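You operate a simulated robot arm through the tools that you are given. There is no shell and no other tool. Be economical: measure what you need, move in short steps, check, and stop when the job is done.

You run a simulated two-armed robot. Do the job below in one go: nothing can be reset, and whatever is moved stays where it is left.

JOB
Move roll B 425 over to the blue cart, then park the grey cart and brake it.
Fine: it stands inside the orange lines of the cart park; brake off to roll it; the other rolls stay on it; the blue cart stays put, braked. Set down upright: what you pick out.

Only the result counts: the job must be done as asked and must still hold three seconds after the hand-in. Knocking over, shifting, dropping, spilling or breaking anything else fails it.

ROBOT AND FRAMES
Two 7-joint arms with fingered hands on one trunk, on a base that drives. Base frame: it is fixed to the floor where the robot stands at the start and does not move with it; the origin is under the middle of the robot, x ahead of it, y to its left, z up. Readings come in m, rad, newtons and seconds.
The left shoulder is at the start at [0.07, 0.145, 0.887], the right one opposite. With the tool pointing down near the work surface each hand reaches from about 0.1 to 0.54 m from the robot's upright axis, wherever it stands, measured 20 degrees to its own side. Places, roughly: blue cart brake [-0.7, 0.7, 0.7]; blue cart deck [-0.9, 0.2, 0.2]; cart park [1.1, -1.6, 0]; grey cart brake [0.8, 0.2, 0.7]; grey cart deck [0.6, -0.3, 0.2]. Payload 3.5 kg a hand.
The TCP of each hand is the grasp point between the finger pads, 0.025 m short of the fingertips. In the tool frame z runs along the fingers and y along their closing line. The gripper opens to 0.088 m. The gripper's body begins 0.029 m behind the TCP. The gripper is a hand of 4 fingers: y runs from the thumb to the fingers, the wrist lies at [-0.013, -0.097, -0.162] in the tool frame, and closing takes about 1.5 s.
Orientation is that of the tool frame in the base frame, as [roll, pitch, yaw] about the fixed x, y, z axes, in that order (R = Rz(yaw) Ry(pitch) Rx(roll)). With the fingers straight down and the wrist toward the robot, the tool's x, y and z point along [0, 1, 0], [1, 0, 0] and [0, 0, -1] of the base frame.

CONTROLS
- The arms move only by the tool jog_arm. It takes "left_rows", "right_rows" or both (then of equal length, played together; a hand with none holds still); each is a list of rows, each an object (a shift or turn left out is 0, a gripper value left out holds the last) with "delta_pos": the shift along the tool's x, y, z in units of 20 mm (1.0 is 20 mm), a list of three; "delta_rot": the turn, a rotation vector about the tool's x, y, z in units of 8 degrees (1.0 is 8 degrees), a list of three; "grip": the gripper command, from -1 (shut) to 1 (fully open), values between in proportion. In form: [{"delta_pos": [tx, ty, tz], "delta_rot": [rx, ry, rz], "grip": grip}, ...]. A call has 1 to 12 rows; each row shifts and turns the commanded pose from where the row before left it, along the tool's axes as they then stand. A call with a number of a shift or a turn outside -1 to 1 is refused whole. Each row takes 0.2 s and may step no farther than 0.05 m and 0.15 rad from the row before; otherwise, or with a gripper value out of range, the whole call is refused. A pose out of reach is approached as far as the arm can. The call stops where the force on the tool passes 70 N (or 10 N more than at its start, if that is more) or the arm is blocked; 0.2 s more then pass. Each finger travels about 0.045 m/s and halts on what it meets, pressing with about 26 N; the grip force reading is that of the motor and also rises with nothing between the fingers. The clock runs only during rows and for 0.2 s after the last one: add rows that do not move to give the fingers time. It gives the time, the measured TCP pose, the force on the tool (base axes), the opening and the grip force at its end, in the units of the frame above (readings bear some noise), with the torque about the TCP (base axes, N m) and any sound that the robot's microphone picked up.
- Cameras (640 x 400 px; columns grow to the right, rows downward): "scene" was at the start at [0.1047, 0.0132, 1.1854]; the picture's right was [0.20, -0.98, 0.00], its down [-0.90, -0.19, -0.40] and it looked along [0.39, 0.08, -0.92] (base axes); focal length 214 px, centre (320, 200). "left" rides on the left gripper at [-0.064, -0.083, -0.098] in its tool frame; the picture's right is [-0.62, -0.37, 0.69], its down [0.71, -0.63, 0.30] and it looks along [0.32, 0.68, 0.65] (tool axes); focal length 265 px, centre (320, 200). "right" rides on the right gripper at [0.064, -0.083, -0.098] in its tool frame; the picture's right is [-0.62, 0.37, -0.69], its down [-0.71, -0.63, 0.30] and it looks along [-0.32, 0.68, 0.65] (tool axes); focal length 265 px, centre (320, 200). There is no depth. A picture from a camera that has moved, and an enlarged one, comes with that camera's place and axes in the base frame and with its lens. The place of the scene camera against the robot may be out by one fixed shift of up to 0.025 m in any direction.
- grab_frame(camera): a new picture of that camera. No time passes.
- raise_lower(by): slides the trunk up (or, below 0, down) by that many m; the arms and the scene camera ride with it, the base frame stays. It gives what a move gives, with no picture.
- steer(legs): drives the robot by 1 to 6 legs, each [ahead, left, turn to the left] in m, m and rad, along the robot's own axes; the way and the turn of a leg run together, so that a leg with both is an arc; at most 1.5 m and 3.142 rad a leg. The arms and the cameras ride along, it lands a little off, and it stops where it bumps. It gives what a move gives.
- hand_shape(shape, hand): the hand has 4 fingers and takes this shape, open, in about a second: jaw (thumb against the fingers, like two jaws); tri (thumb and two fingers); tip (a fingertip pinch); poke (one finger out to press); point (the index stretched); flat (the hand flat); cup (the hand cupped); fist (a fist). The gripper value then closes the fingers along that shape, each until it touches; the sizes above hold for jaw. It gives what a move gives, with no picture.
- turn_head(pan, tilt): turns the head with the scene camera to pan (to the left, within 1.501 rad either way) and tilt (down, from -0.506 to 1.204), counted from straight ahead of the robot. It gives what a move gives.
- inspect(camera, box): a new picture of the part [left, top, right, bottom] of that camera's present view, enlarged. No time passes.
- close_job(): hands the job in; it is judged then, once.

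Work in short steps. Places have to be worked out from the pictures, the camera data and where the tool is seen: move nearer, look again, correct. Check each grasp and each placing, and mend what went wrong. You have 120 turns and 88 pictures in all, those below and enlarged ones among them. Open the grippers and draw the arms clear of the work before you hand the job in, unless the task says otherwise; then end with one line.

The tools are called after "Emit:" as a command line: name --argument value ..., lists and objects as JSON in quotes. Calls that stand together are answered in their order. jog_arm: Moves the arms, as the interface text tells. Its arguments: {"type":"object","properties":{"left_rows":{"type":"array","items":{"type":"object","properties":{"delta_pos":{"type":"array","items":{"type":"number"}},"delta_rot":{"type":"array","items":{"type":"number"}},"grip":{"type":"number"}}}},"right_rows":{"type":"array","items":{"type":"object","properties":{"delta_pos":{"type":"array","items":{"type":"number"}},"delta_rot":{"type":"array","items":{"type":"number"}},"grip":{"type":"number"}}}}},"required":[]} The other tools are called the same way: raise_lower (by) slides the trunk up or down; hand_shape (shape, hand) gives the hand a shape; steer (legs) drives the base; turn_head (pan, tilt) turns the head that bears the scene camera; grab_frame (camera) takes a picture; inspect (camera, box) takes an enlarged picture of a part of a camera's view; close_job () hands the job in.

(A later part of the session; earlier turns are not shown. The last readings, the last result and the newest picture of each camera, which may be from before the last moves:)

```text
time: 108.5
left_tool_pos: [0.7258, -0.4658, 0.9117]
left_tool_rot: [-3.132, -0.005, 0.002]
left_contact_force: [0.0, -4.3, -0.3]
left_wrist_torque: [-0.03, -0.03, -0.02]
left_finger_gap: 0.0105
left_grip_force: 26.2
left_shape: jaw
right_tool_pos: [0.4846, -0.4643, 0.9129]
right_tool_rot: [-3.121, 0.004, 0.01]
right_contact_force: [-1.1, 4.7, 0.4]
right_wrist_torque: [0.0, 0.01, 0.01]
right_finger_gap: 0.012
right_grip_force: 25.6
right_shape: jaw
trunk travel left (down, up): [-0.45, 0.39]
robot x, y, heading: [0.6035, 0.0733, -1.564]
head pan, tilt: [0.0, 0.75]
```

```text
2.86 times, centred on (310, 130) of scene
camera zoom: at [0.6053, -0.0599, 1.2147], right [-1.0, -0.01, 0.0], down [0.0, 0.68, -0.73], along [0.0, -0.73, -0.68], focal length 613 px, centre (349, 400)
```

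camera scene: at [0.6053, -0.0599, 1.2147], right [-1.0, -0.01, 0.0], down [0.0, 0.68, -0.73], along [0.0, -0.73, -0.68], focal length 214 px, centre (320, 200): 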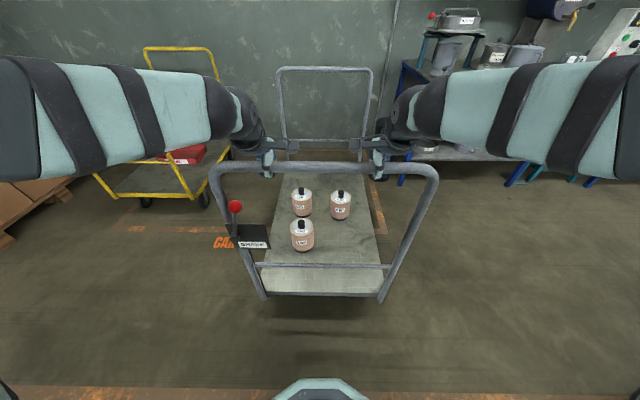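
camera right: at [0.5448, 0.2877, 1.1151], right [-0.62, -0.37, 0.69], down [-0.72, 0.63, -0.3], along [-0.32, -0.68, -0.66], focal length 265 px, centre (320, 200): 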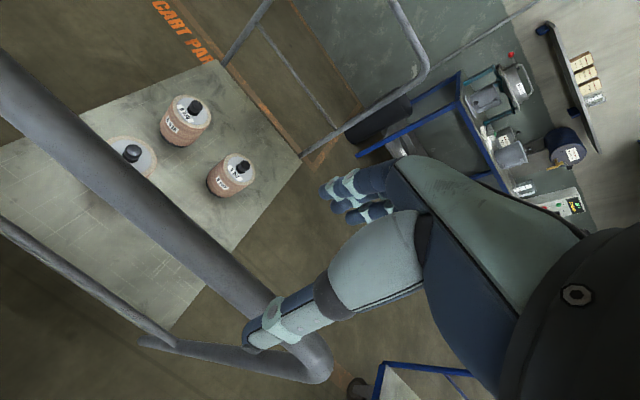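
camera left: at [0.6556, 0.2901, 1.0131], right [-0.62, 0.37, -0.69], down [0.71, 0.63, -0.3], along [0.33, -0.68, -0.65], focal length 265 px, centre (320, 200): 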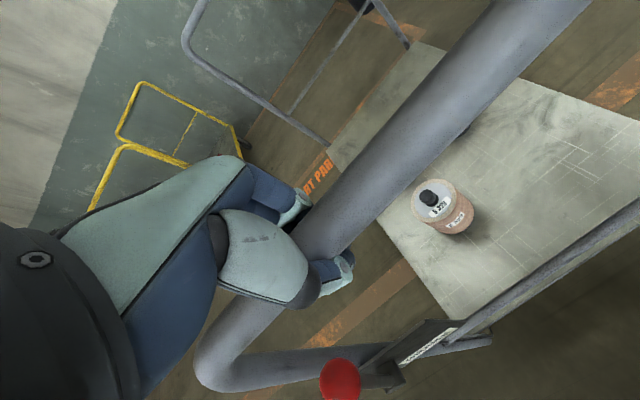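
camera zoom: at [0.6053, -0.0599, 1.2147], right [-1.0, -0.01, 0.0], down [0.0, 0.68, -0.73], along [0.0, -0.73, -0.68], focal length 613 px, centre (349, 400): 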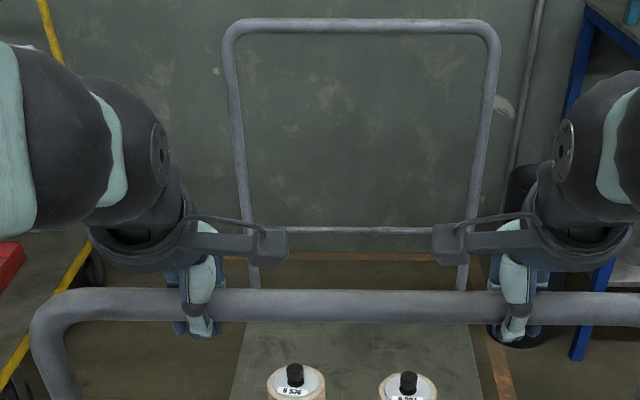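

Measured: park between inner edges y ≈ -1.07 and ≈ -2.12, cart about 0.98 m long, so the handle bar should end near y ≈ -1.124 (now -0.464). I push 0.5 m and re-measure.

Emit:
steer --legs '[[0.25, 0, 0], [0.25, 0, 0]]'

Emit:
grab_frame --camera "scene"

Emit:
grab_frame --camera "left"

Emit:
grab_frame --camera "right"

```text
time: 111.7
left_tool_pos: [0.7296, -0.9654, 0.9101]
left_tool_rot: [-3.13, -0.006, 0.002]
left_contact_force: [0.1, -11.4, -0.5]
left_wrist_torque: [0.04, 0.03, -0.05]
left_finger_gap: 0.0097
left_grip_force: 26.0
left_shape: jaw
right_tool_pos: [0.4874, -0.9655, 0.9123]
right_tool_rot: [-3.119, 0.004, 0.009]
right_contact_force: [1.4, 16.0, -0.9]
right_wrist_torque: [-0.07, 0.0, 0.01]
right_finger_gap: 0.0124
right_grip_force: 25.7
right_shape: jaw
trunk travel left (down, up): [-0.45, 0.39]
robot x, y, heading: [0.6139, -0.4298, -1.565]
head pan, tilt: [0.0, 0.75]
```

```text
36 pictures are left
camera scene: at [0.6089, -0.56, 1.2145], right [-1.0, -0.01, 0.0], down [0.0, 0.68, -0.73], along [0.0, -0.73, -0.68], focal length 214 px, centre (320, 200)
```

scene: 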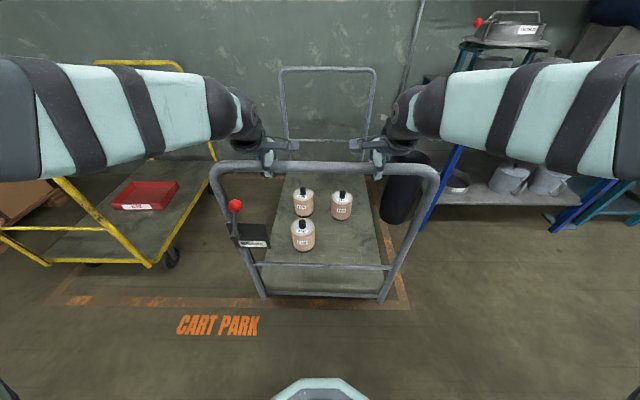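

```text
35 pictures are left
camera left: at [0.6631, -0.8829, 1.0108], right [-0.62, 0.38, -0.69], down [0.72, 0.63, -0.29], along [0.33, -0.68, -0.66], focal length 265 px, centre (320, 200)
```

left: 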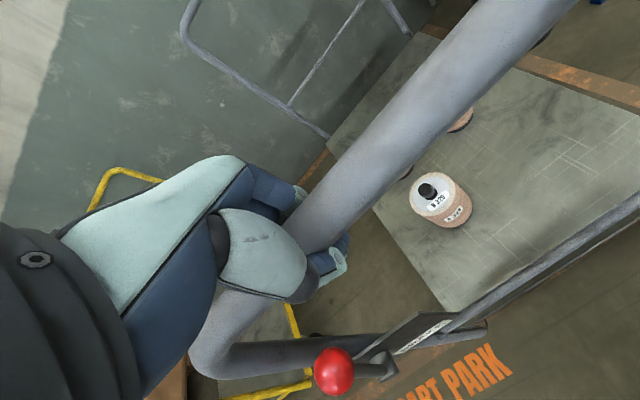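

```text
34 pictures are left
camera right: at [0.5523, -0.8834, 1.0132], right [-0.61, -0.39, 0.69], down [-0.72, 0.63, -0.29], along [-0.32, -0.67, -0.67], focal length 265 px, centre (320, 200)
```

right: 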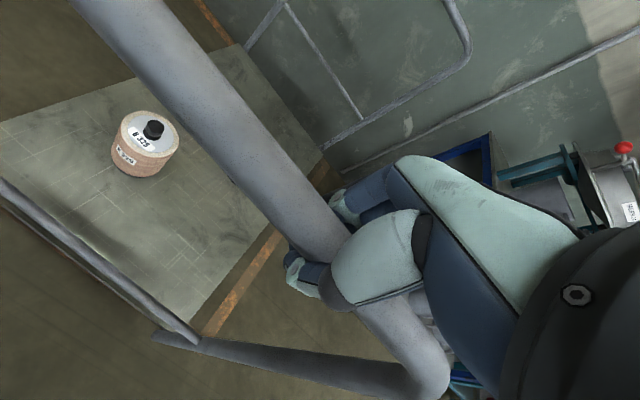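

Alignment and x are good (park x ≈ 0.16–2.0, cart 0.33–0.87, yellow cart from ~1.4). The far deck edge is at y ≈ -1.93; I push the last 0.15 m to centre between the lines.

Emit:
steer --legs '[[0.15, 0, 0]]'

Emit:
turn_head --pan 0 --tilt 0.95

Emit:
inspect --camera "scene" --box '[160, 130, 480, 330]'

Emit:
grab_frame --camera "right"

Emit:
grab_frame --camera "left"

```text
time: 113.1
left_tool_pos: [0.7304, -1.1129, 0.91]
left_tool_rot: [-3.128, -0.007, 0.0]
left_contact_force: [2.1, -11.7, -0.5]
left_wrist_torque: [0.05, 0.03, -0.08]
left_finger_gap: 0.0091
left_grip_force: 25.7
left_shape: jaw
right_tool_pos: [0.489, -1.1113, 0.9105]
right_tool_rot: [-3.115, 0.007, 0.01]
right_contact_force: [1.1, 19.1, 0.2]
right_wrist_torque: [-0.12, 0.01, -0.03]
right_finger_gap: 0.0119
right_grip_force: 26.1
right_shape: jaw
trunk travel left (down, up): [-0.45, 0.39]
robot x, y, heading: [0.6123, -0.5795, -1.564]
head pan, tilt: [0.0, 0.75]
```

```text
time: 113.8
left_tool_pos: [0.7307, -1.1152, 0.9105]
left_tool_rot: [-3.127, -0.004, 0.0]
left_contact_force: [0.3, -16.4, 0.0]
left_wrist_torque: [0.01, 0.03, -0.01]
left_finger_gap: 0.0093
left_grip_force: 25.6
left_shape: jaw
right_tool_pos: [0.4884, -1.113, 0.9083]
right_tool_rot: [-3.109, 0.006, 0.011]
right_contact_force: [1.9, 15.3, 1.7]
right_wrist_torque: [-0.07, -0.01, -0.01]
right_finger_gap: 0.0112
right_grip_force: 26.1
right_shape: jaw
trunk travel left (down, up): [-0.45, 0.39]
robot x, y, heading: [0.614, -0.5764, -1.568]
head pan, tilt: [0.0, 0.949]
```

```text
2.00 times, centred on (320, 230) of scene
camera zoom: at [0.61, -0.7008, 1.1992], right [-1.0, 0.0, 0.0], down [0.0, 0.81, -0.58], along [0.0, -0.58, -0.81], focal length 429 px, centre (320, 140)
```

zoom: 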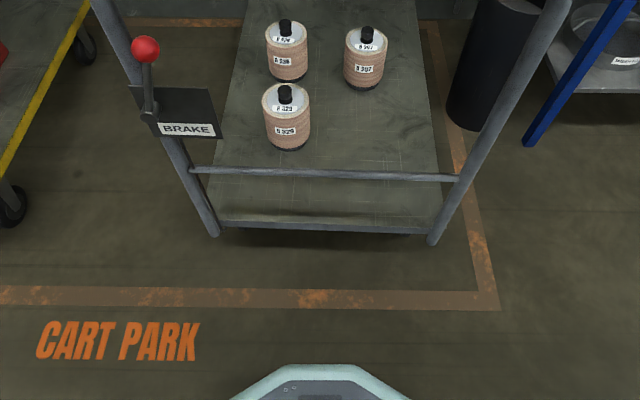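

```text
32 pictures are left
camera right: at [0.5532, -1.033, 1.0113], right [-0.61, -0.4, 0.68], down [-0.72, 0.63, -0.28], along [-0.32, -0.67, -0.67], focal length 265 px, centre (320, 200)
```

right: 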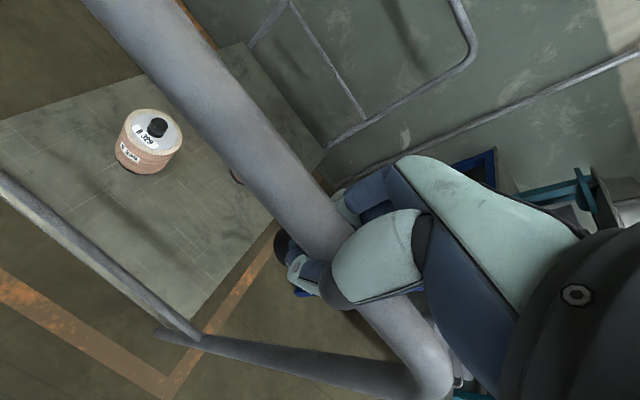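

```text
31 pictures are left
camera left: at [0.6638, -1.0336, 1.0098], right [-0.62, 0.38, -0.69], down [0.72, 0.63, -0.29], along [0.33, -0.67, -0.66], focal length 265 px, centre (320, 200)
```

left: 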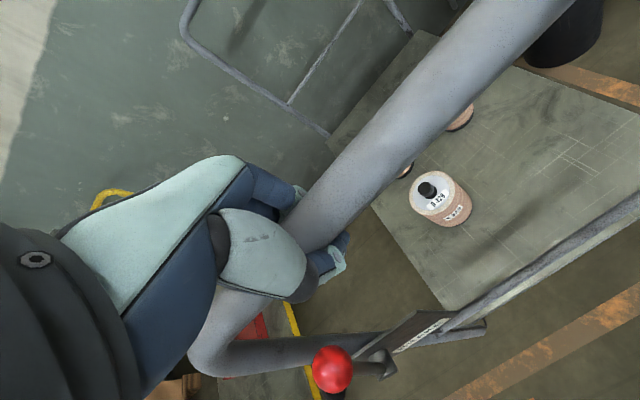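

Near end is inside the front line by a few cm; now I check the far end against the back line with a zoom.

Emit:
turn_head --pan 0 --tilt 0.6

Emit:
inspect --camera "scene" --box '[220, 80, 420, 205]'

Emit:
inspect --camera "right" --box '[180, 0, 360, 112]'

```text
time: 114.7
left_tool_pos: [0.7302, -1.1151, 0.9102]
left_tool_rot: [-3.126, -0.006, 0.001]
left_contact_force: [2.1, -18.0, 0.7]
left_wrist_torque: [0.07, 0.01, -0.02]
left_finger_gap: 0.0092
left_grip_force: 25.9
left_shape: jaw
right_tool_pos: [0.4895, -1.1141, 0.9096]
right_tool_rot: [-3.109, 0.005, 0.011]
right_contact_force: [0.7, 17.3, 0.1]
right_wrist_torque: [-0.08, -0.01, -0.02]
right_finger_gap: 0.0112
right_grip_force: 26.4
right_shape: jaw
trunk travel left (down, up): [-0.45, 0.39]
robot x, y, heading: [0.61, -0.579, -1.564]
head pan, tilt: [0.0, 0.6]
```

```text
3.20 times, centred on (320, 142) of scene
camera zoom: at [0.61, -0.7164, 1.2275], right [-1.0, -0.01, 0.0], down [0.0, 0.57, -0.82], along [0.0, -0.82, -0.57], focal length 686 px, centre (320, 384)
```

zoom: 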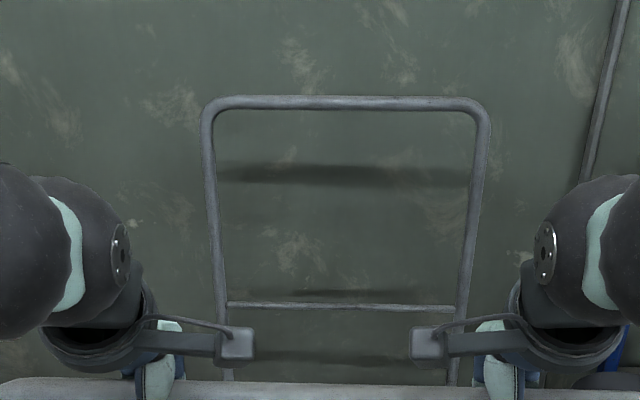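

```text
3.56 times, centred on (270, 56) of right
camera zoom: at [0.5531, -1.0332, 1.0114], right [-0.61, -0.4, 0.68], down [-0.72, 0.63, -0.28], along [-0.32, -0.67, -0.67], focal length 944 px, centre (498, 712)
```

zoom: 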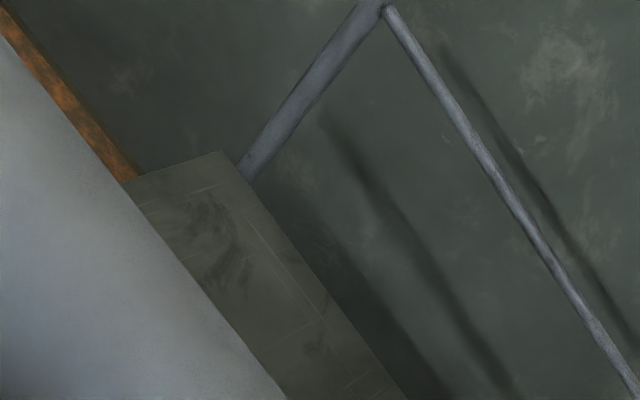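

The far end is hard to judge through the bar. I open both hands and raise the trunk (hands rise straight off the bar) for a higher view over the whole cart.

Emit:
jog_arm --left_rows '[{"grip": 1}, {"grip": 1}, {"grip": 1}, {"grip": 1}, {"grip": 1}, {"grip": 1}, {"grip": 1}, {"grip": 1}, {"grip": 1}]' --right_rows '[{"grip": 1}, {"grip": 1}, {"grip": 1}, {"grip": 1}, {"grip": 1}, {"grip": 1}, {"grip": 1}, {"grip": 1}, {"grip": 1}]'

Emit:
raise_lower --by 0.37

Emit:
turn_head --pan 0 --tilt 0.9

Emit:
grab_frame --camera "scene"

Emit:
grab_frame --camera "left"

Emit:
grab_frame --camera "right"

```text
time: 116.7
left_tool_pos: [0.7305, -1.1151, 0.9097]
left_tool_rot: [-3.125, -0.007, 0.0]
left_contact_force: [0.8, 0.0, 0.7]
left_wrist_torque: [0.0, 0.02, 0.0]
left_finger_gap: 0.0875
left_grip_force: 0.0
left_shape: jaw
right_tool_pos: [0.4891, -1.1152, 0.9101]
right_tool_rot: [-3.114, 0.005, 0.011]
right_contact_force: [-0.3, -0.8, 0.0]
right_wrist_torque: [-0.03, -0.01, 0.04]
right_finger_gap: 0.0879
right_grip_force: 0.1
right_shape: jaw
trunk travel left (down, up): [-0.45, 0.39]
robot x, y, heading: [0.6115, -0.5786, -1.566]
head pan, tilt: [0.0, 0.6]
```

```text
time: 120.2
left_tool_pos: [0.7299, -1.1157, 1.2793]
left_tool_rot: [-3.124, -0.008, 0.001]
left_contact_force: [0.0, 0.8, 0.9]
left_wrist_torque: [0.01, 0.01, 0.0]
left_finger_gap: 0.0873
left_grip_force: 0.0
left_shape: jaw
right_tool_pos: [0.4882, -1.1145, 1.2801]
right_tool_rot: [-3.114, 0.008, 0.009]
right_contact_force: [-0.6, 0.3, -0.4]
right_wrist_torque: [0.02, 0.0, 0.01]
right_finger_gap: 0.0876
right_grip_force: 0.0
right_shape: jaw
trunk travel left (down, up): [-0.82, 0.02]
robot x, y, heading: [0.6111, -0.5804, -1.568]
head pan, tilt: [0.0, 0.6]
```

```text
time: 121.0
left_tool_pos: [0.7299, -1.1152, 1.2797]
left_tool_rot: [-3.124, -0.008, 0.0]
left_contact_force: [0.6, 0.8, 0.6]
left_wrist_torque: [-0.02, 0.0, -0.01]
left_finger_gap: 0.0877
left_grip_force: 0.0
left_shape: jaw
right_tool_pos: [0.4873, -1.1129, 1.2801]
right_tool_rot: [-3.112, 0.006, 0.009]
right_contact_force: [-0.8, 0.2, 0.7]
right_wrist_torque: [-0.01, 0.03, -0.03]
right_finger_gap: 0.0876
right_grip_force: 0.1
right_shape: jaw
trunk travel left (down, up): [-0.82, 0.02]
robot x, y, heading: [0.6122, -0.578, -1.561]
head pan, tilt: [0.0, 0.901]
```

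```text
28 pictures are left
camera scene: at [0.6095, -0.7037, 1.5728], right [-1.0, -0.01, 0.0], down [0.0, 0.78, -0.62], along [0.0, -0.62, -0.78], focal length 214 px, centre (320, 200)
```

scene: 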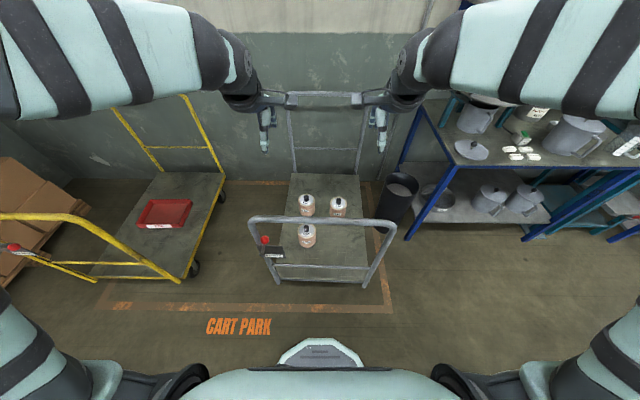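

```text
27 pictures are left
camera left: at [0.6633, -1.0334, 1.3796], right [-0.61, 0.38, -0.69], down [0.72, 0.63, -0.29], along [0.33, -0.67, -0.66], focal length 265 px, centre (320, 200)
```

left: 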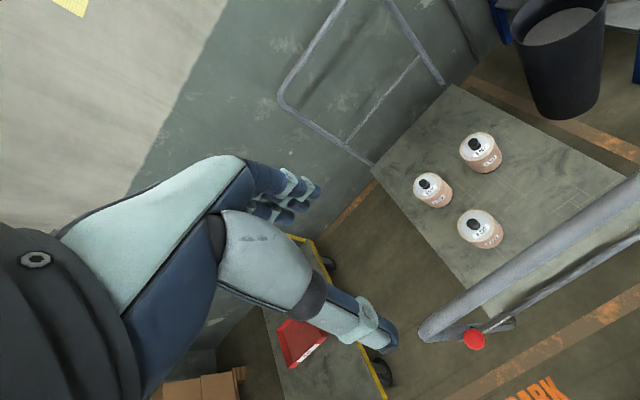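

```text
26 pictures are left
camera right: at [0.5526, -1.0335, 1.3815], right [-0.61, -0.4, 0.68], down [-0.72, 0.63, -0.28], along [-0.32, -0.67, -0.67], focal length 265 px, centre (320, 200)
```

right: 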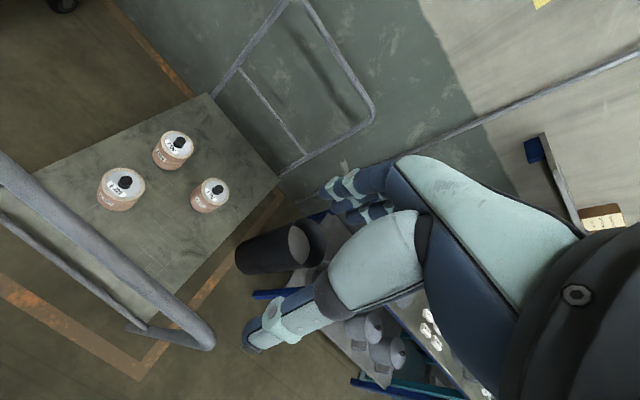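

This high view is good. I zoom on the cart to measure both ends against the lines.

Emit:
inspect --camera "scene" --box '[230, 170, 410, 320]'

Emit:
inspect --camera "left" --box '[300, 80, 640, 380]'

Emit:
inspect --camera "right" --box '[0, 20, 320, 390]'

```text
2.67 times, centred on (320, 245) of scene
camera zoom: at [0.6095, -0.7037, 1.5728], right [-1.0, -0.01, 0.0], down [0.0, 0.78, -0.62], along [0.0, -0.62, -0.78], focal length 572 px, centre (320, 80)
```

zoom: 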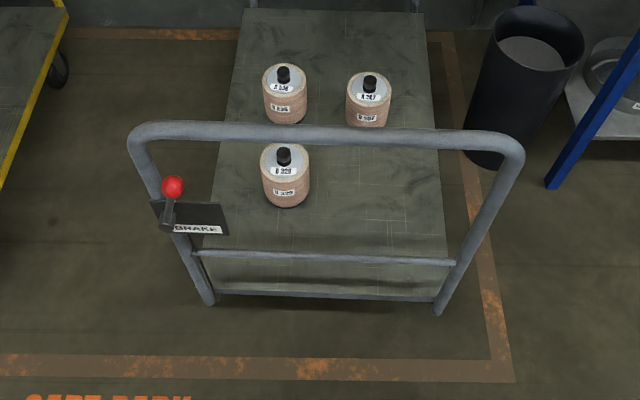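

```text
1.33 times, centred on (470, 230) of left
camera zoom: at [0.6633, -1.0334, 1.3796], right [-0.61, 0.38, -0.69], down [0.72, 0.63, -0.29], along [0.33, -0.67, -0.66], focal length 354 px, centre (120, 160)
```

zoom: 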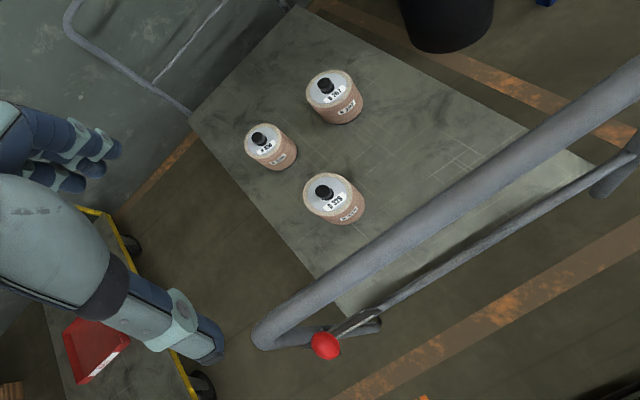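

```text
1.08 times, centred on (160, 205) of right (not enlarged: the box is as wide or as high as the picture)
camera zoom: at [0.5526, -1.0335, 1.3815], right [-0.61, -0.4, 0.68], down [-0.72, 0.63, -0.28], along [-0.32, -0.67, -0.67], focal length 287 px, centre (493, 195)
```

zoom: 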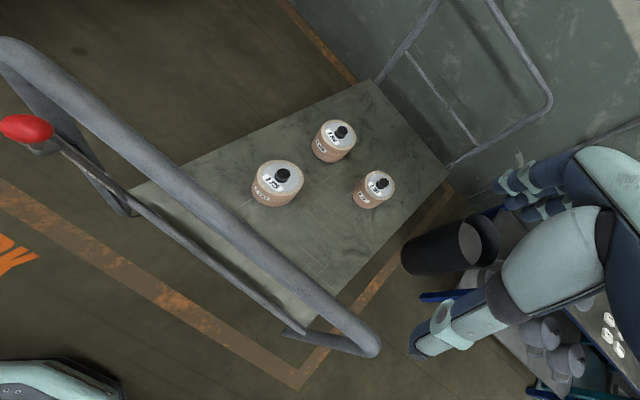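

Inner line edges: y -1.058 and -2.131; cart's outer ends about -1.095 and -2.128 with ~1° yaw, so it stands ~2 cm too deep. I lower back onto the bar, grip, pull back 18 mm with a slight left turn, and release.

Emit:
raise_lower --by -0.37

Emit:
jog_arm --left_rows '[{"grip": -1}, {"grip": -1}, {"grip": -1}, {"grip": -1}, {"grip": -1}, {"grip": -1}, {"grip": -1}, {"grip": -1}]' --right_rows '[{"grip": -1}, {"grip": -1}, {"grip": -1}, {"grip": -1}, {"grip": -1}, {"grip": -1}, {"grip": -1}, {"grip": -1}]'

Emit:
steer --legs '[[-0.022, 0, 0.015]]'

```text
time: 124.6
left_tool_pos: [0.729, -1.1158, 0.9102]
left_tool_rot: [-3.126, -0.007, 0.0]
left_contact_force: [0.4, 0.6, -0.2]
left_wrist_torque: [0.02, -0.01, 0.01]
left_finger_gap: 0.0874
left_grip_force: 0.1
left_shape: jaw
right_tool_pos: [0.489, -1.115, 0.9099]
right_tool_rot: [-3.113, 0.007, 0.011]
right_contact_force: [-0.8, 0.1, -0.3]
right_wrist_torque: [-0.02, 0.0, 0.03]
right_finger_gap: 0.0877
right_grip_force: 0.1
right_shape: jaw
trunk travel left (down, up): [-0.45, 0.39]
robot x, y, heading: [0.6121, -0.5807, -1.565]
head pan, tilt: [0.0, 0.901]
```

```text
time: 126.4
left_tool_pos: [0.7305, -1.1167, 0.9084]
left_tool_rot: [-3.122, -0.006, 0.0]
left_contact_force: [0.3, -5.1, -0.1]
left_wrist_torque: [-0.03, -0.01, -0.12]
left_finger_gap: 0.0044
left_grip_force: 26.1
left_shape: jaw
right_tool_pos: [0.4872, -1.1152, 0.9079]
right_tool_rot: [-3.108, 0.005, 0.011]
right_contact_force: [-0.3, 5.2, -0.4]
right_wrist_torque: [-0.1, 0.0, -0.02]
right_finger_gap: 0.0077
right_grip_force: 25.6
right_shape: jaw
trunk travel left (down, up): [-0.45, 0.39]
robot x, y, heading: [0.613, -0.5803, -1.563]
head pan, tilt: [0.0, 0.901]
```

```text
time: 127.2
left_tool_pos: [0.7315, -1.0987, 0.9085]
left_tool_rot: [-3.126, -0.009, 0.01]
left_contact_force: [-14.9, -22.9, -0.7]
left_wrist_torque: [0.22, -0.08, -0.33]
left_finger_gap: 0.0054
left_grip_force: 26.0
left_shape: jaw
right_tool_pos: [0.4927, -1.1008, 0.9073]
right_tool_rot: [-3.112, 0.001, 0.021]
right_contact_force: [-6.2, 5.4, 1.8]
right_wrist_torque: [-0.01, -0.07, 0.01]
right_finger_gap: 0.0081
right_grip_force: 25.8
right_shape: jaw
trunk travel left (down, up): [-0.45, 0.39]
robot x, y, heading: [0.6135, -0.557, -1.551]
head pan, tilt: [0.0, 0.901]
```

The hands moved back about 16 mm. I release and raise the trunk again to re-measure.

Emit:
jog_arm --left_rows '[{"grip": 1}, {"grip": 1}, {"grip": 1}, {"grip": 1}, {"grip": 1}, {"grip": 1}, {"grip": 1}, {"grip": 1}, {"grip": 1}]' --right_rows '[{"grip": 1}, {"grip": 1}, {"grip": 1}, {"grip": 1}, {"grip": 1}, {"grip": 1}, {"grip": 1}, {"grip": 1}, {"grip": 1}]'

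Emit:
raise_lower --by 0.37

Emit:
inspect --camera "scene" --box '[230, 170, 410, 320]'

```text
time: 129.2
left_tool_pos: [0.7345, -1.094, 0.911]
left_tool_rot: [-3.134, -0.004, 0.011]
left_contact_force: [0.0, -0.1, 1.0]
left_wrist_torque: [0.01, 0.04, -0.03]
left_finger_gap: 0.0877
left_grip_force: 0.1
left_shape: jaw
right_tool_pos: [0.4961, -1.0955, 0.9109]
right_tool_rot: [-3.118, 0.005, 0.021]
right_contact_force: [-0.3, 0.7, 0.1]
right_wrist_torque: [0.01, 0.0, -0.02]
right_finger_gap: 0.0878
right_grip_force: 0.0
right_shape: jaw
trunk travel left (down, up): [-0.45, 0.39]
robot x, y, heading: [0.6106, -0.558, -1.552]
head pan, tilt: [0.0, 0.901]
```

```text
time: 132.8
left_tool_pos: [0.7353, -1.0936, 1.2823]
left_tool_rot: [-3.136, -0.006, 0.01]
left_contact_force: [-0.5, 0.4, -0.3]
left_wrist_torque: [0.01, 0.02, -0.01]
left_finger_gap: 0.0874
left_grip_force: 0.0
left_shape: jaw
right_tool_pos: [0.4938, -1.0956, 1.2814]
right_tool_rot: [-3.119, 0.005, 0.024]
right_contact_force: [0.0, -0.3, 0.0]
right_wrist_torque: [-0.02, 0.0, -0.02]
right_finger_gap: 0.0879
right_grip_force: 0.0
right_shape: jaw
trunk travel left (down, up): [-0.82, 0.02]
robot x, y, heading: [0.6141, -0.5571, -1.55]
head pan, tilt: [0.0, 0.901]
```

```text
2.67 times, centred on (320, 245) of scene
camera zoom: at [0.6108, -0.6821, 1.5727], right [-1.0, -0.02, 0.0], down [-0.01, 0.78, -0.62], along [0.01, -0.62, -0.78], focal length 572 px, centre (320, 80)
```

zoom: 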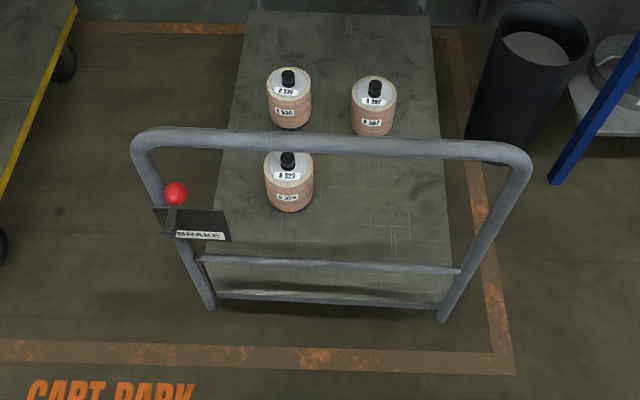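

The yaw is now parallel; near end ~-1.07, far end ~-2.10, so it came back about 1 cm too much. I regrip and nudge it ~12 mm forward with the arms.

Emit:
raise_lower --by -0.37

Emit:
jog_arm --left_rows '[{"grip": -1}, {"grip": -1}, {"grip": -1}, {"grip": -1}, {"grip": -1}, {"grip": -1}, {"grip": -1}, {"grip": -1}, {"delta_pos": [0, 0.4, 0]}, {"delta_pos": [0, 0.4, 0]}, {}]' --right_rows '[{"grip": -1}, {"grip": -1}, {"grip": -1}, {"grip": -1}, {"grip": -1}, {"grip": -1}, {"grip": -1}, {"grip": -1}, {"delta_pos": [0, 0.4, 0]}, {"delta_pos": [0, 0.4, 0]}, {}]'

```text
time: 136.4
left_tool_pos: [0.7359, -1.0943, 0.9117]
left_tool_rot: [-3.135, -0.005, 0.009]
left_contact_force: [-0.6, 0.2, 0.6]
left_wrist_torque: [-0.01, 0.0, 0.0]
left_finger_gap: 0.0875
left_grip_force: 0.1
left_shape: jaw
right_tool_pos: [0.4955, -1.0941, 0.9117]
right_tool_rot: [-3.12, 0.003, 0.023]
right_contact_force: [0.4, 0.7, 0.2]
right_wrist_torque: [-0.03, -0.01, 0.01]
right_finger_gap: 0.0875
right_grip_force: 0.1
right_shape: jaw
trunk travel left (down, up): [-0.45, 0.39]
robot x, y, heading: [0.6117, -0.5567, -1.548]
head pan, tilt: [0.0, 0.901]
```

```text
time: 138.8
left_tool_pos: [0.7351, -1.1084, 0.9103]
left_tool_rot: [-3.133, -0.004, 0.011]
left_contact_force: [2.0, -12.0, -0.5]
left_wrist_torque: [-0.09, 0.09, -0.01]
left_finger_gap: 0.0083
left_grip_force: 26.1
left_shape: jaw
right_tool_pos: [0.496, -1.1112, 0.9095]
right_tool_rot: [-3.116, 0.004, 0.022]
right_contact_force: [-1.0, 17.2, 0.3]
right_wrist_torque: [-0.28, 0.03, -0.05]
right_finger_gap: 0.014
right_grip_force: 26.4
right_shape: jaw
trunk travel left (down, up): [-0.45, 0.39]
robot x, y, heading: [0.6132, -0.5539, -1.55]
head pan, tilt: [0.0, 0.901]
```

Moved about 15 mm. I release, raise, and verify the position again.

Emit:
jog_arm --left_rows '[{"grip": 1}, {"grip": 1}, {"grip": 1}, {"grip": 1}, {"grip": 1}, {"grip": 1}, {"grip": 1}, {"grip": 1}, {"grip": 1}]' --right_rows '[{"grip": 1}, {"grip": 1}, {"grip": 1}, {"grip": 1}, {"grip": 1}, {"grip": 1}, {"grip": 1}, {"grip": 1}, {"grip": 1}]'

Emit:
raise_lower --by 0.37

Emit:
inspect --camera "scene" --box '[230, 170, 410, 320]'

```text
time: 140.8
left_tool_pos: [0.7356, -1.1092, 0.9111]
left_tool_rot: [-3.134, -0.002, 0.009]
left_contact_force: [-0.1, 0.4, 0.1]
left_wrist_torque: [0.0, -0.02, 0.02]
left_finger_gap: 0.0878
left_grip_force: 0.1
left_shape: jaw
right_tool_pos: [0.4951, -1.1125, 0.9118]
right_tool_rot: [-3.12, 0.004, 0.024]
right_contact_force: [-0.2, 0.1, 0.0]
right_wrist_torque: [-0.01, 0.01, 0.01]
right_finger_gap: 0.0876
right_grip_force: 0.1
right_shape: jaw
trunk travel left (down, up): [-0.45, 0.39]
robot x, y, heading: [0.6129, -0.5542, -1.55]
head pan, tilt: [0.0, 0.901]
```

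```text
time: 144.4
left_tool_pos: [0.7353, -1.1086, 1.2818]
left_tool_rot: [-3.136, -0.005, 0.011]
left_contact_force: [0.3, -0.1, -0.1]
left_wrist_torque: [0.0, 0.02, 0.03]
left_finger_gap: 0.0873
left_grip_force: 0.2
left_shape: jaw
right_tool_pos: [0.4955, -1.1119, 1.2826]
right_tool_rot: [-3.12, 0.003, 0.022]
right_contact_force: [-0.4, -0.1, -0.5]
right_wrist_torque: [-0.01, 0.0, 0.0]
right_finger_gap: 0.0878
right_grip_force: 0.0
right_shape: jaw
trunk travel left (down, up): [-0.82, 0.02]
robot x, y, heading: [0.6138, -0.5564, -1.548]
head pan, tilt: [0.0, 0.901]
```

```text
2.67 times, centred on (320, 245) of scene
camera zoom: at [0.6108, -0.6821, 1.5727], right [-1.0, -0.02, 0.0], down [-0.01, 0.78, -0.62], along [0.01, -0.62, -0.78], focal length 572 px, centre (320, 80)
```

zoom: 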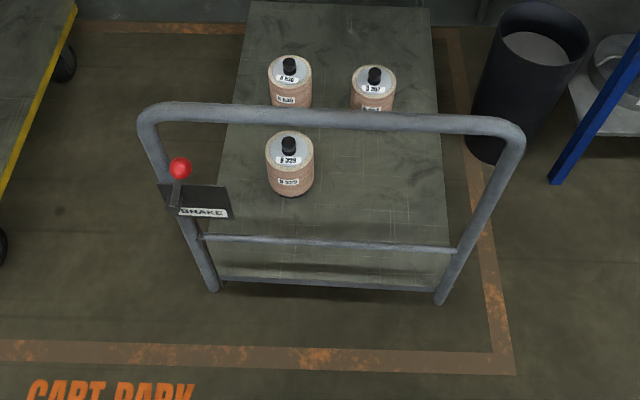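

The deck centre is now at y ≈ -1.616 (target ≈ -1.597): the cart moves ~15 mm more than the hands. I regrip and pull back only 8 mm, letting it settle before opening.

Emit:
raise_lower --by -0.37

Emit:
jog_arm --left_rows '[{"grip": -1}, {"grip": -1}, {"grip": -1}, {"grip": -1}, {"grip": -1}, {"grip": -1}, {"grip": -1}, {"grip": -1}, {"delta_pos": [0, -0.2, 0]}, {"delta_pos": [0, -0.2, 0]}, {}, {}]' --right_rows '[{"grip": -1}, {"grip": -1}, {"grip": -1}, {"grip": -1}, {"grip": -1}, {"grip": -1}, {"grip": -1}, {"grip": -1}, {"delta_pos": [0, -0.2, 0]}, {"delta_pos": [0, -0.2, 0]}, {}, {}]'

Emit:
jog_arm --left_rows '[{"grip": 1}, {"grip": 1}, {"grip": 1}, {"grip": 1}, {"grip": 1}, {"grip": 1}, {"grip": 1}, {"grip": 1}, {"grip": 1}]' --right_rows '[{"grip": 1}, {"grip": 1}, {"grip": 1}, {"grip": 1}, {"grip": 1}, {"grip": 1}, {"grip": 1}, {"grip": 1}, {"grip": 1}]'

Emit:
raise_lower --by 0.37

Emit:
inspect --camera "scene" --box '[230, 170, 410, 320]'

```text
time: 147.9
left_tool_pos: [0.7361, -1.1097, 0.9109]
left_tool_rot: [-3.136, -0.005, 0.011]
left_contact_force: [-0.2, -0.7, 0.7]
left_wrist_torque: [0.01, 0.01, 0.04]
left_finger_gap: 0.0876
left_grip_force: 0.1
left_shape: jaw
right_tool_pos: [0.496, -1.1117, 0.9111]
right_tool_rot: [-3.12, 0.003, 0.023]
right_contact_force: [-0.8, 0.6, 0.8]
right_wrist_torque: [0.01, 0.0, -0.01]
right_finger_gap: 0.0879
right_grip_force: 0.1
right_shape: jaw
trunk travel left (down, up): [-0.45, 0.39]
robot x, y, heading: [0.6183, -0.5565, -1.553]
head pan, tilt: [0.0, 0.901]
```

```text
time: 150.6
left_tool_pos: [0.7362, -1.1034, 0.9094]
left_tool_rot: [-3.131, -0.004, 0.011]
left_contact_force: [-0.6, -3.6, 0.5]
left_wrist_torque: [0.11, -0.05, -0.19]
left_finger_gap: 0.0066
left_grip_force: 25.1
left_shape: jaw
right_tool_pos: [0.4953, -1.1053, 0.9104]
right_tool_rot: [-3.115, 0.003, 0.023]
right_contact_force: [0.0, 3.5, -0.2]
right_wrist_torque: [-0.08, 0.01, 0.07]
right_finger_gap: 0.0068
right_grip_force: 25.9
right_shape: jaw
trunk travel left (down, up): [-0.45, 0.39]
robot x, y, heading: [0.6092, -0.5587, -1.547]
head pan, tilt: [0.0, 0.901]
```

```text
time: 152.6
left_tool_pos: [0.7359, -1.1012, 0.9114]
left_tool_rot: [-3.136, -0.006, 0.011]
left_contact_force: [-0.2, -0.2, -0.8]
left_wrist_torque: [-0.01, 0.0, -0.01]
left_finger_gap: 0.0878
left_grip_force: 0.1
left_shape: jaw
right_tool_pos: [0.4953, -1.1049, 0.9112]
right_tool_rot: [-3.119, 0.005, 0.023]
right_contact_force: [0.0, -0.2, 0.3]
right_wrist_torque: [0.01, 0.02, -0.01]
right_finger_gap: 0.0873
right_grip_force: 0.0
right_shape: jaw
trunk travel left (down, up): [-0.45, 0.39]
robot x, y, heading: [0.6113, -0.5578, -1.552]
head pan, tilt: [0.0, 0.901]
```

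```text
time: 156.1
left_tool_pos: [0.7354, -1.1014, 1.2821]
left_tool_rot: [-3.135, -0.005, 0.011]
left_contact_force: [0.2, 1.1, 0.1]
left_wrist_torque: [0.02, -0.01, -0.01]
left_finger_gap: 0.0873
left_grip_force: 0.1
left_shape: jaw
right_tool_pos: [0.4945, -1.1044, 1.2814]
right_tool_rot: [-3.119, 0.003, 0.022]
right_contact_force: [0.3, 0.6, -0.1]
right_wrist_torque: [0.01, 0.01, 0.03]
right_finger_gap: 0.0877
right_grip_force: 0.1
right_shape: jaw
trunk travel left (down, up): [-0.82, 0.02]
robot x, y, heading: [0.6101, -0.5601, -1.549]
head pan, tilt: [0.0, 0.901]
```

```text
2.67 times, centred on (320, 245) of scene
camera zoom: at [0.6108, -0.6821, 1.5727], right [-1.0, -0.02, 0.0], down [-0.01, 0.78, -0.62], along [0.01, -0.62, -0.78], focal length 572 px, centre (320, 80)
```

zoom: 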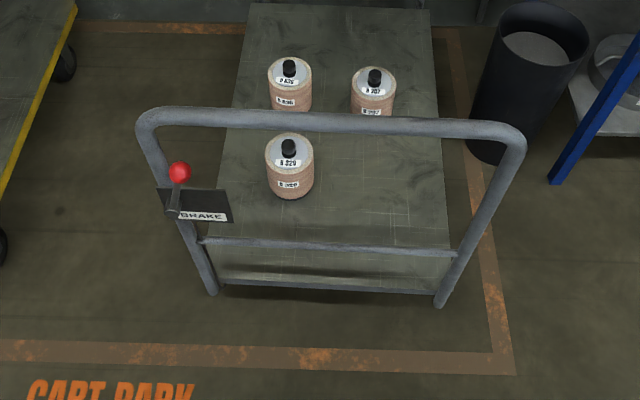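

Deck now spans y ≈ -1.144…-2.073, inside both lines with the handles too. Now the brake: I back off 0.25 m, lower the trunk, and tilt the left hand forward to the +x side of the upright lever.

Emit:
steer --legs '[[-0.25, 0, 0]]'

Emit:
raise_lower --by -0.37

Emit:
jog_arm --left_rows '[{"delta_pos": [0.8, 0.7, 0], "delta_rot": [-1, 0, 0]}, {"delta_pos": [0.8, 0.69, 0.1], "delta_rot": [-1, 0, 0]}, {"delta_pos": [0.8, 0.67, 0.19], "delta_rot": [-1, 0, 0]}, {"delta_pos": [0.8, 0.64, 0.28], "delta_rot": [-1, 0, 0]}, {"delta_pos": [0.8, 0.59, 0.37], "delta_rot": [-1, 0, 0]}, {"delta_pos": [0.8, 0.54, 0.45], "delta_rot": [-1, 0, 0]}, {"delta_pos": [0.8, 0.47, 0.52], "delta_rot": [-1, 0, 0]}, {"delta_pos": [0.8, 0.39, 0.58], "delta_rot": [-1, 0, 0]}, {"delta_pos": [0.8, 0.31, 0.63], "delta_rot": [-1, 0, 0]}]'

Emit:
grab_frame --camera "left"

```text
time: 157.9
left_tool_pos: [0.7308, -0.8573, 1.2804]
left_tool_rot: [-3.132, -0.006, 0.013]
left_contact_force: [0.7, -1.4, -0.6]
left_wrist_torque: [0.03, -0.01, -0.02]
left_finger_gap: 0.0872
left_grip_force: 0.0
left_shape: jaw
right_tool_pos: [0.4897, -0.8601, 1.2786]
right_tool_rot: [-3.117, 0.002, 0.02]
right_contact_force: [0.3, 0.0, 0.9]
right_wrist_torque: [-0.01, 0.02, 0.0]
right_finger_gap: 0.0875
right_grip_force: 0.0
right_shape: jaw
trunk travel left (down, up): [-0.82, 0.02]
robot x, y, heading: [0.608, -0.3106, -1.555]
head pan, tilt: [0.0, 0.901]
```

```text
time: 161.5
left_tool_pos: [0.7312, -0.8556, 0.9105]
left_tool_rot: [-3.133, -0.006, 0.011]
left_contact_force: [0.3, 0.2, -0.3]
left_wrist_torque: [-0.01, -0.01, -0.02]
left_finger_gap: 0.0877
left_grip_force: 0.0
left_shape: jaw
right_tool_pos: [0.4906, -0.8583, 0.9108]
right_tool_rot: [-3.119, 0.004, 0.022]
right_contact_force: [0.3, 0.5, 0.1]
right_wrist_torque: [0.0, 0.0, 0.0]
right_finger_gap: 0.0875
right_grip_force: 0.0
right_shape: jaw
trunk travel left (down, up): [-0.45, 0.39]
robot x, y, heading: [0.6059, -0.3138, -1.555]
head pan, tilt: [0.0, 0.901]
```

```text
time: 163.5
left_tool_pos: [0.8777, -0.9801, 0.9104]
left_tool_rot: [1.892, -0.004, 0.009]
left_contact_force: [0.1, -0.3, 0.5]
left_wrist_torque: [0.01, 0.02, -0.01]
left_finger_gap: 0.0878
left_grip_force: 0.0
left_shape: jaw
right_tool_pos: [0.4904, -0.8574, 0.9105]
right_tool_rot: [-3.116, 0.004, 0.019]
right_contact_force: [0.6, 0.0, -0.9]
right_wrist_torque: [0.01, 0.03, 0.0]
right_finger_gap: 0.0875
right_grip_force: 0.1
right_shape: jaw
trunk travel left (down, up): [-0.45, 0.39]
robot x, y, heading: [0.6081, -0.3135, -1.55]
head pan, tilt: [0.0, 0.901]
```

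```text
19 pictures are left
camera left: at [0.8103, -0.8609, 0.8627], right [-0.61, -0.55, -0.57], down [0.72, -0.08, -0.69], along [0.33, -0.83, 0.44], focal length 265 px, centre (320, 200)
```

left: 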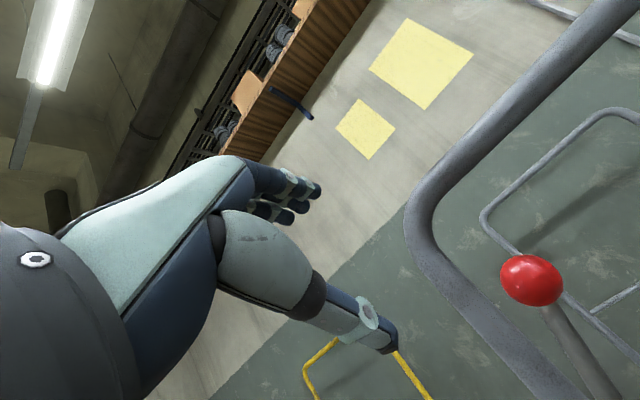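

Knob is at ≈ [0.82, -1.067, 0.828]. I close the left fingers into a rod, lower to z 0.83 and move forward beside the knob on its +x side.

Emit:
jog_arm --left_rows '[{"delta_pos": [0.1, -0.95, 0.31], "grip": -1}, {"delta_pos": [0.1, -0.95, 0.31]}, {"delta_pos": [0.1, -0.95, 0.31]}, {"delta_pos": [0.1, -0.95, 0.31]}, {}, {}, {}, {}, {"delta_pos": [0, 0.31, 0.95]}, {"delta_pos": [0, 0.31, 0.95]}, {"delta_pos": [0, 0.31, 0.95]}]'

Emit:
grab_frame --camera "left"

```text
time: 165.9
left_tool_pos: [0.8851, -1.0386, 0.8311]
left_tool_rot: [1.893, -0.005, 0.01]
left_contact_force: [-0.6, -0.6, -0.2]
left_wrist_torque: [-0.02, -0.03, -0.01]
left_finger_gap: 0.0
left_grip_force: 25.9
left_shape: jaw
right_tool_pos: [0.4903, -0.8578, 0.9108]
right_tool_rot: [-3.117, 0.006, 0.022]
right_contact_force: [-0.5, 0.1, 0.3]
right_wrist_torque: [0.0, 0.01, 0.01]
right_finger_gap: 0.0875
right_grip_force: 0.1
right_shape: jaw
trunk travel left (down, up): [-0.45, 0.39]
robot x, y, heading: [0.6096, -0.3099, -1.55]
head pan, tilt: [0.0, 0.901]
```

```text
18 pictures are left
camera left: at [0.8191, -0.9203, 0.7826], right [-0.61, -0.55, -0.57], down [0.72, -0.08, -0.69], along [0.33, -0.83, 0.44], focal length 265 px, centre (320, 200)
```

left: 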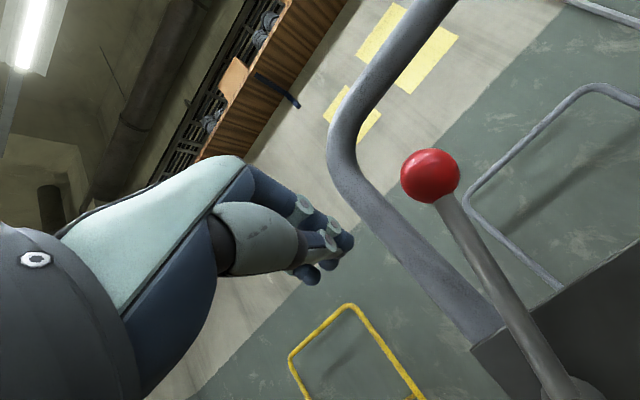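

Refined: knob [0.82, -1.08, 0.824], pivot ≈ [0.845, 0.705]. I go 16 mm deeper and push the knob in -x, then slightly down.

Emit:
jog_arm --left_rows '[{"delta_pos": [0, 0.25, 0.76]}, {"delta_pos": [-0.92, 0, 0]}, {"delta_pos": [-0.92, 0, 0]}, {"delta_pos": [-0.92, 0, 0]}, {"delta_pos": [-0.78, -0.19, 0.06]}, {"delta_pos": [-0.78, -0.19, 0.06]}, {"delta_pos": [-0.78, -0.19, 0.06]}, {}]'

Emit:
grab_frame --camera "left"

```text
time: 167.7
left_tool_pos: [0.7832, -1.0553, 0.8185]
left_tool_rot: [1.893, -0.005, 0.011]
left_contact_force: [0.0, -0.4, 0.0]
left_wrist_torque: [0.0, -0.03, 0.02]
left_finger_gap: 0.0001
left_grip_force: 25.6
left_shape: jaw
right_tool_pos: [0.4901, -0.8562, 0.9107]
right_tool_rot: [-3.119, 0.004, 0.02]
right_contact_force: [-1.1, 0.5, 0.0]
right_wrist_torque: [0.0, -0.03, 0.03]
right_finger_gap: 0.0873
right_grip_force: 0.1
right_shape: jaw
trunk travel left (down, up): [-0.45, 0.39]
robot x, y, heading: [0.6089, -0.3103, -1.557]
head pan, tilt: [0.0, 0.901]
```

```text
17 pictures are left
camera left: at [0.7162, -0.9365, 0.7704], right [-0.61, -0.55, -0.57], down [0.72, -0.08, -0.69], along [0.33, -0.83, 0.44], focal length 265 px, centre (320, 200)
```

left: 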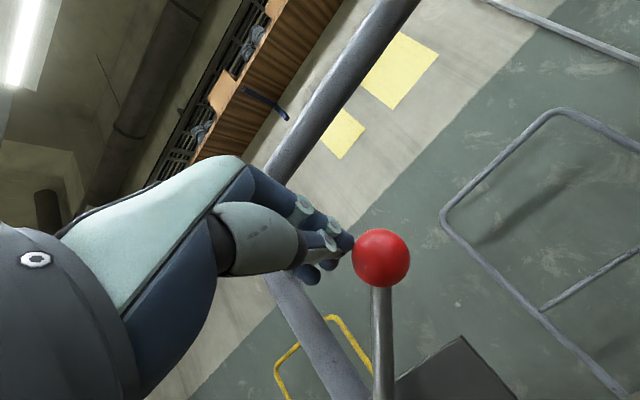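

The lever is down to ~50°, hand just above the knob. I press on along the arc, down and slightly -x.

Emit:
jog_arm --left_rows '[{"delta_pos": [-0.9, -0.43, 0.14]}, {"delta_pos": [-0.9, -0.43, 0.14]}, {"delta_pos": [-0.3, -0.55, 0.18]}, {"delta_pos": [-0.2, -0.55, 0.18]}, {}]'

Emit:
grab_frame --camera "left"

```text
time: 168.9
left_tool_pos: [0.7384, -1.055, 0.7762]
left_tool_rot: [1.895, -0.004, 0.01]
left_contact_force: [0.6, -0.6, 0.3]
left_wrist_torque: [0.02, 0.01, -0.06]
left_finger_gap: 0.0001
left_grip_force: 25.8
left_shape: jaw
right_tool_pos: [0.4899, -0.8562, 0.9114]
right_tool_rot: [-3.119, 0.003, 0.021]
right_contact_force: [-1.0, -0.9, 0.4]
right_wrist_torque: [-0.02, 0.0, 0.0]
right_finger_gap: 0.0875
right_grip_force: 0.2
right_shape: jaw
trunk travel left (down, up): [-0.45, 0.39]
robot x, y, heading: [0.6089, -0.314, -1.554]
head pan, tilt: [0.0, 0.901]
```

```text
16 pictures are left
camera left: at [0.6711, -0.9369, 0.7293], right [-0.61, -0.55, -0.57], down [0.72, -0.08, -0.69], along [0.33, -0.83, 0.44], focal length 265 px, centre (320, 200)
```

left: 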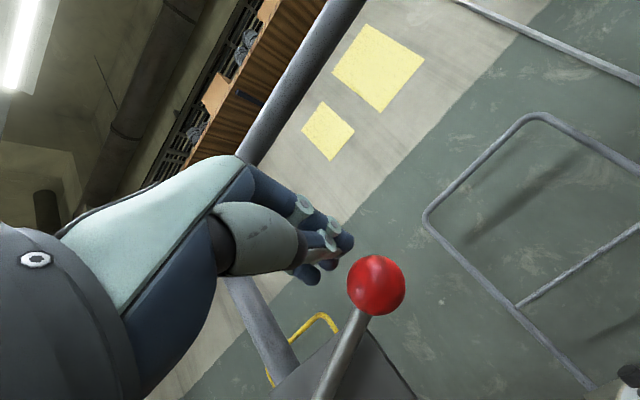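

Lever is near 19–20°, about its braked position. I press straight down a bit more until the stop answers.

Emit:
jog_arm --left_rows '[{"delta_pos": [-0.1, -0.4, 0.13]}, {"delta_pos": [0, -0.4, 0.13]}, {}]'

```text
time: 169.7
left_tool_pos: [0.7369, -1.0541, 0.7658]
left_tool_rot: [1.884, -0.003, 0.01]
left_contact_force: [0.8, 0.7, 14.7]
left_wrist_torque: [-0.35, -0.06, 0.0]
left_finger_gap: 0.0
left_grip_force: 26.3
left_shape: jaw
right_tool_pos: [0.4898, -0.8554, 0.913]
right_tool_rot: [-3.12, 0.003, 0.021]
right_contact_force: [-0.3, 0.0, -0.2]
right_wrist_torque: [-0.04, 0.0, 0.02]
right_finger_gap: 0.0876
right_grip_force: 0.1
right_shape: jaw
trunk travel left (down, up): [-0.45, 0.39]
robot x, y, heading: [0.6096, -0.3108, -1.555]
head pan, tilt: [0.0, 0.901]
```

It meets the stop (15 N). I press a touch more, then withdraw up and back and check the lever.

Emit:
jog_arm --left_rows '[{"delta_pos": [0, -0.4, 0.13]}, {}, {"delta_pos": [0, 0.6, -0.2]}, {"delta_pos": [0, 0.6, -0.2]}, {"delta_pos": [0, 0, -1]}, {"delta_pos": [0, 0, -1]}, {"delta_pos": [0, 0, -1]}, {"delta_pos": [0, -0.3, -1]}, {"delta_pos": [0, -0.3, -1]}, {"grip": 1}, {"grip": 1}]'

Emit:
grab_frame --camera "left"

Emit:
turn_head --pan 0 --tilt 0.6

Emit:
inspect --camera "scene" --box '[200, 120, 440, 280]'

```text
time: 172.1
left_tool_pos: [0.7348, -0.9564, 0.797]
left_tool_rot: [1.893, -0.004, 0.011]
left_contact_force: [0.2, 0.0, 0.2]
left_wrist_torque: [-0.04, 0.04, 0.0]
left_finger_gap: 0.0876
left_grip_force: 0.0
left_shape: jaw
right_tool_pos: [0.4915, -0.8564, 0.9123]
right_tool_rot: [-3.119, 0.004, 0.021]
right_contact_force: [0.3, 0.6, 0.1]
right_wrist_torque: [0.03, 0.02, -0.01]
right_finger_gap: 0.0876
right_grip_force: 0.0
right_shape: jaw
trunk travel left (down, up): [-0.45, 0.39]
robot x, y, heading: [0.6095, -0.3145, -1.548]
head pan, tilt: [0.0, 0.901]
```

```text
15 pictures are left
camera left: at [0.6683, -0.8373, 0.75], right [-0.61, -0.55, -0.57], down [0.72, -0.08, -0.69], along [0.33, -0.83, 0.44], focal length 265 px, centre (320, 200)
```

left: 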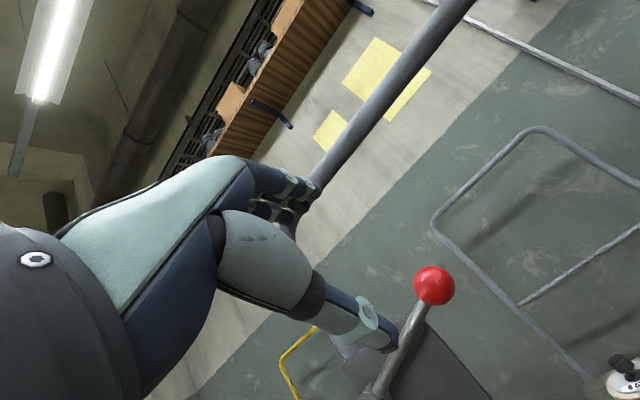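

```text
time: 172.9
left_tool_pos: [0.7342, -0.9568, 0.7971]
left_tool_rot: [1.894, -0.004, 0.008]
left_contact_force: [-0.4, 0.9, 0.1]
left_wrist_torque: [-0.02, -0.02, 0.0]
left_finger_gap: 0.0876
left_grip_force: 0.1
left_shape: jaw
right_tool_pos: [0.4887, -0.8565, 0.9106]
right_tool_rot: [-3.116, 0.003, 0.021]
right_contact_force: [0.6, 0.5, 0.2]
right_wrist_torque: [-0.03, 0.01, 0.0]
right_finger_gap: 0.0876
right_grip_force: 0.0
right_shape: jaw
trunk travel left (down, up): [-0.45, 0.39]
robot x, y, heading: [0.6051, -0.3085, -1.55]
head pan, tilt: [0.0, 0.6]
```

```text
2.50 times, centred on (320, 200) of scene
camera zoom: at [0.6064, -0.4481, 1.2275], right [-1.0, -0.02, 0.0], down [-0.01, 0.57, -0.82], along [0.01, -0.82, -0.57], focal length 536 px, centre (320, 200)
```

zoom: 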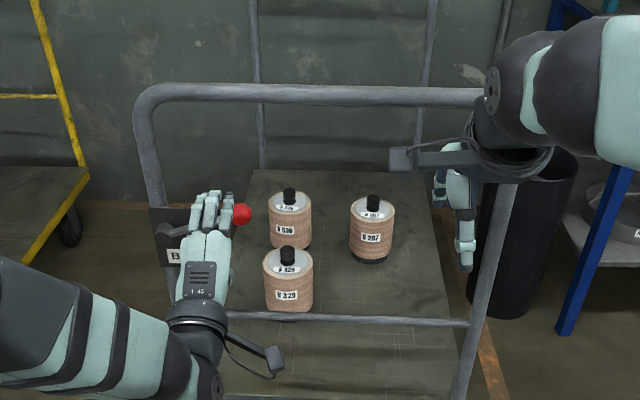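

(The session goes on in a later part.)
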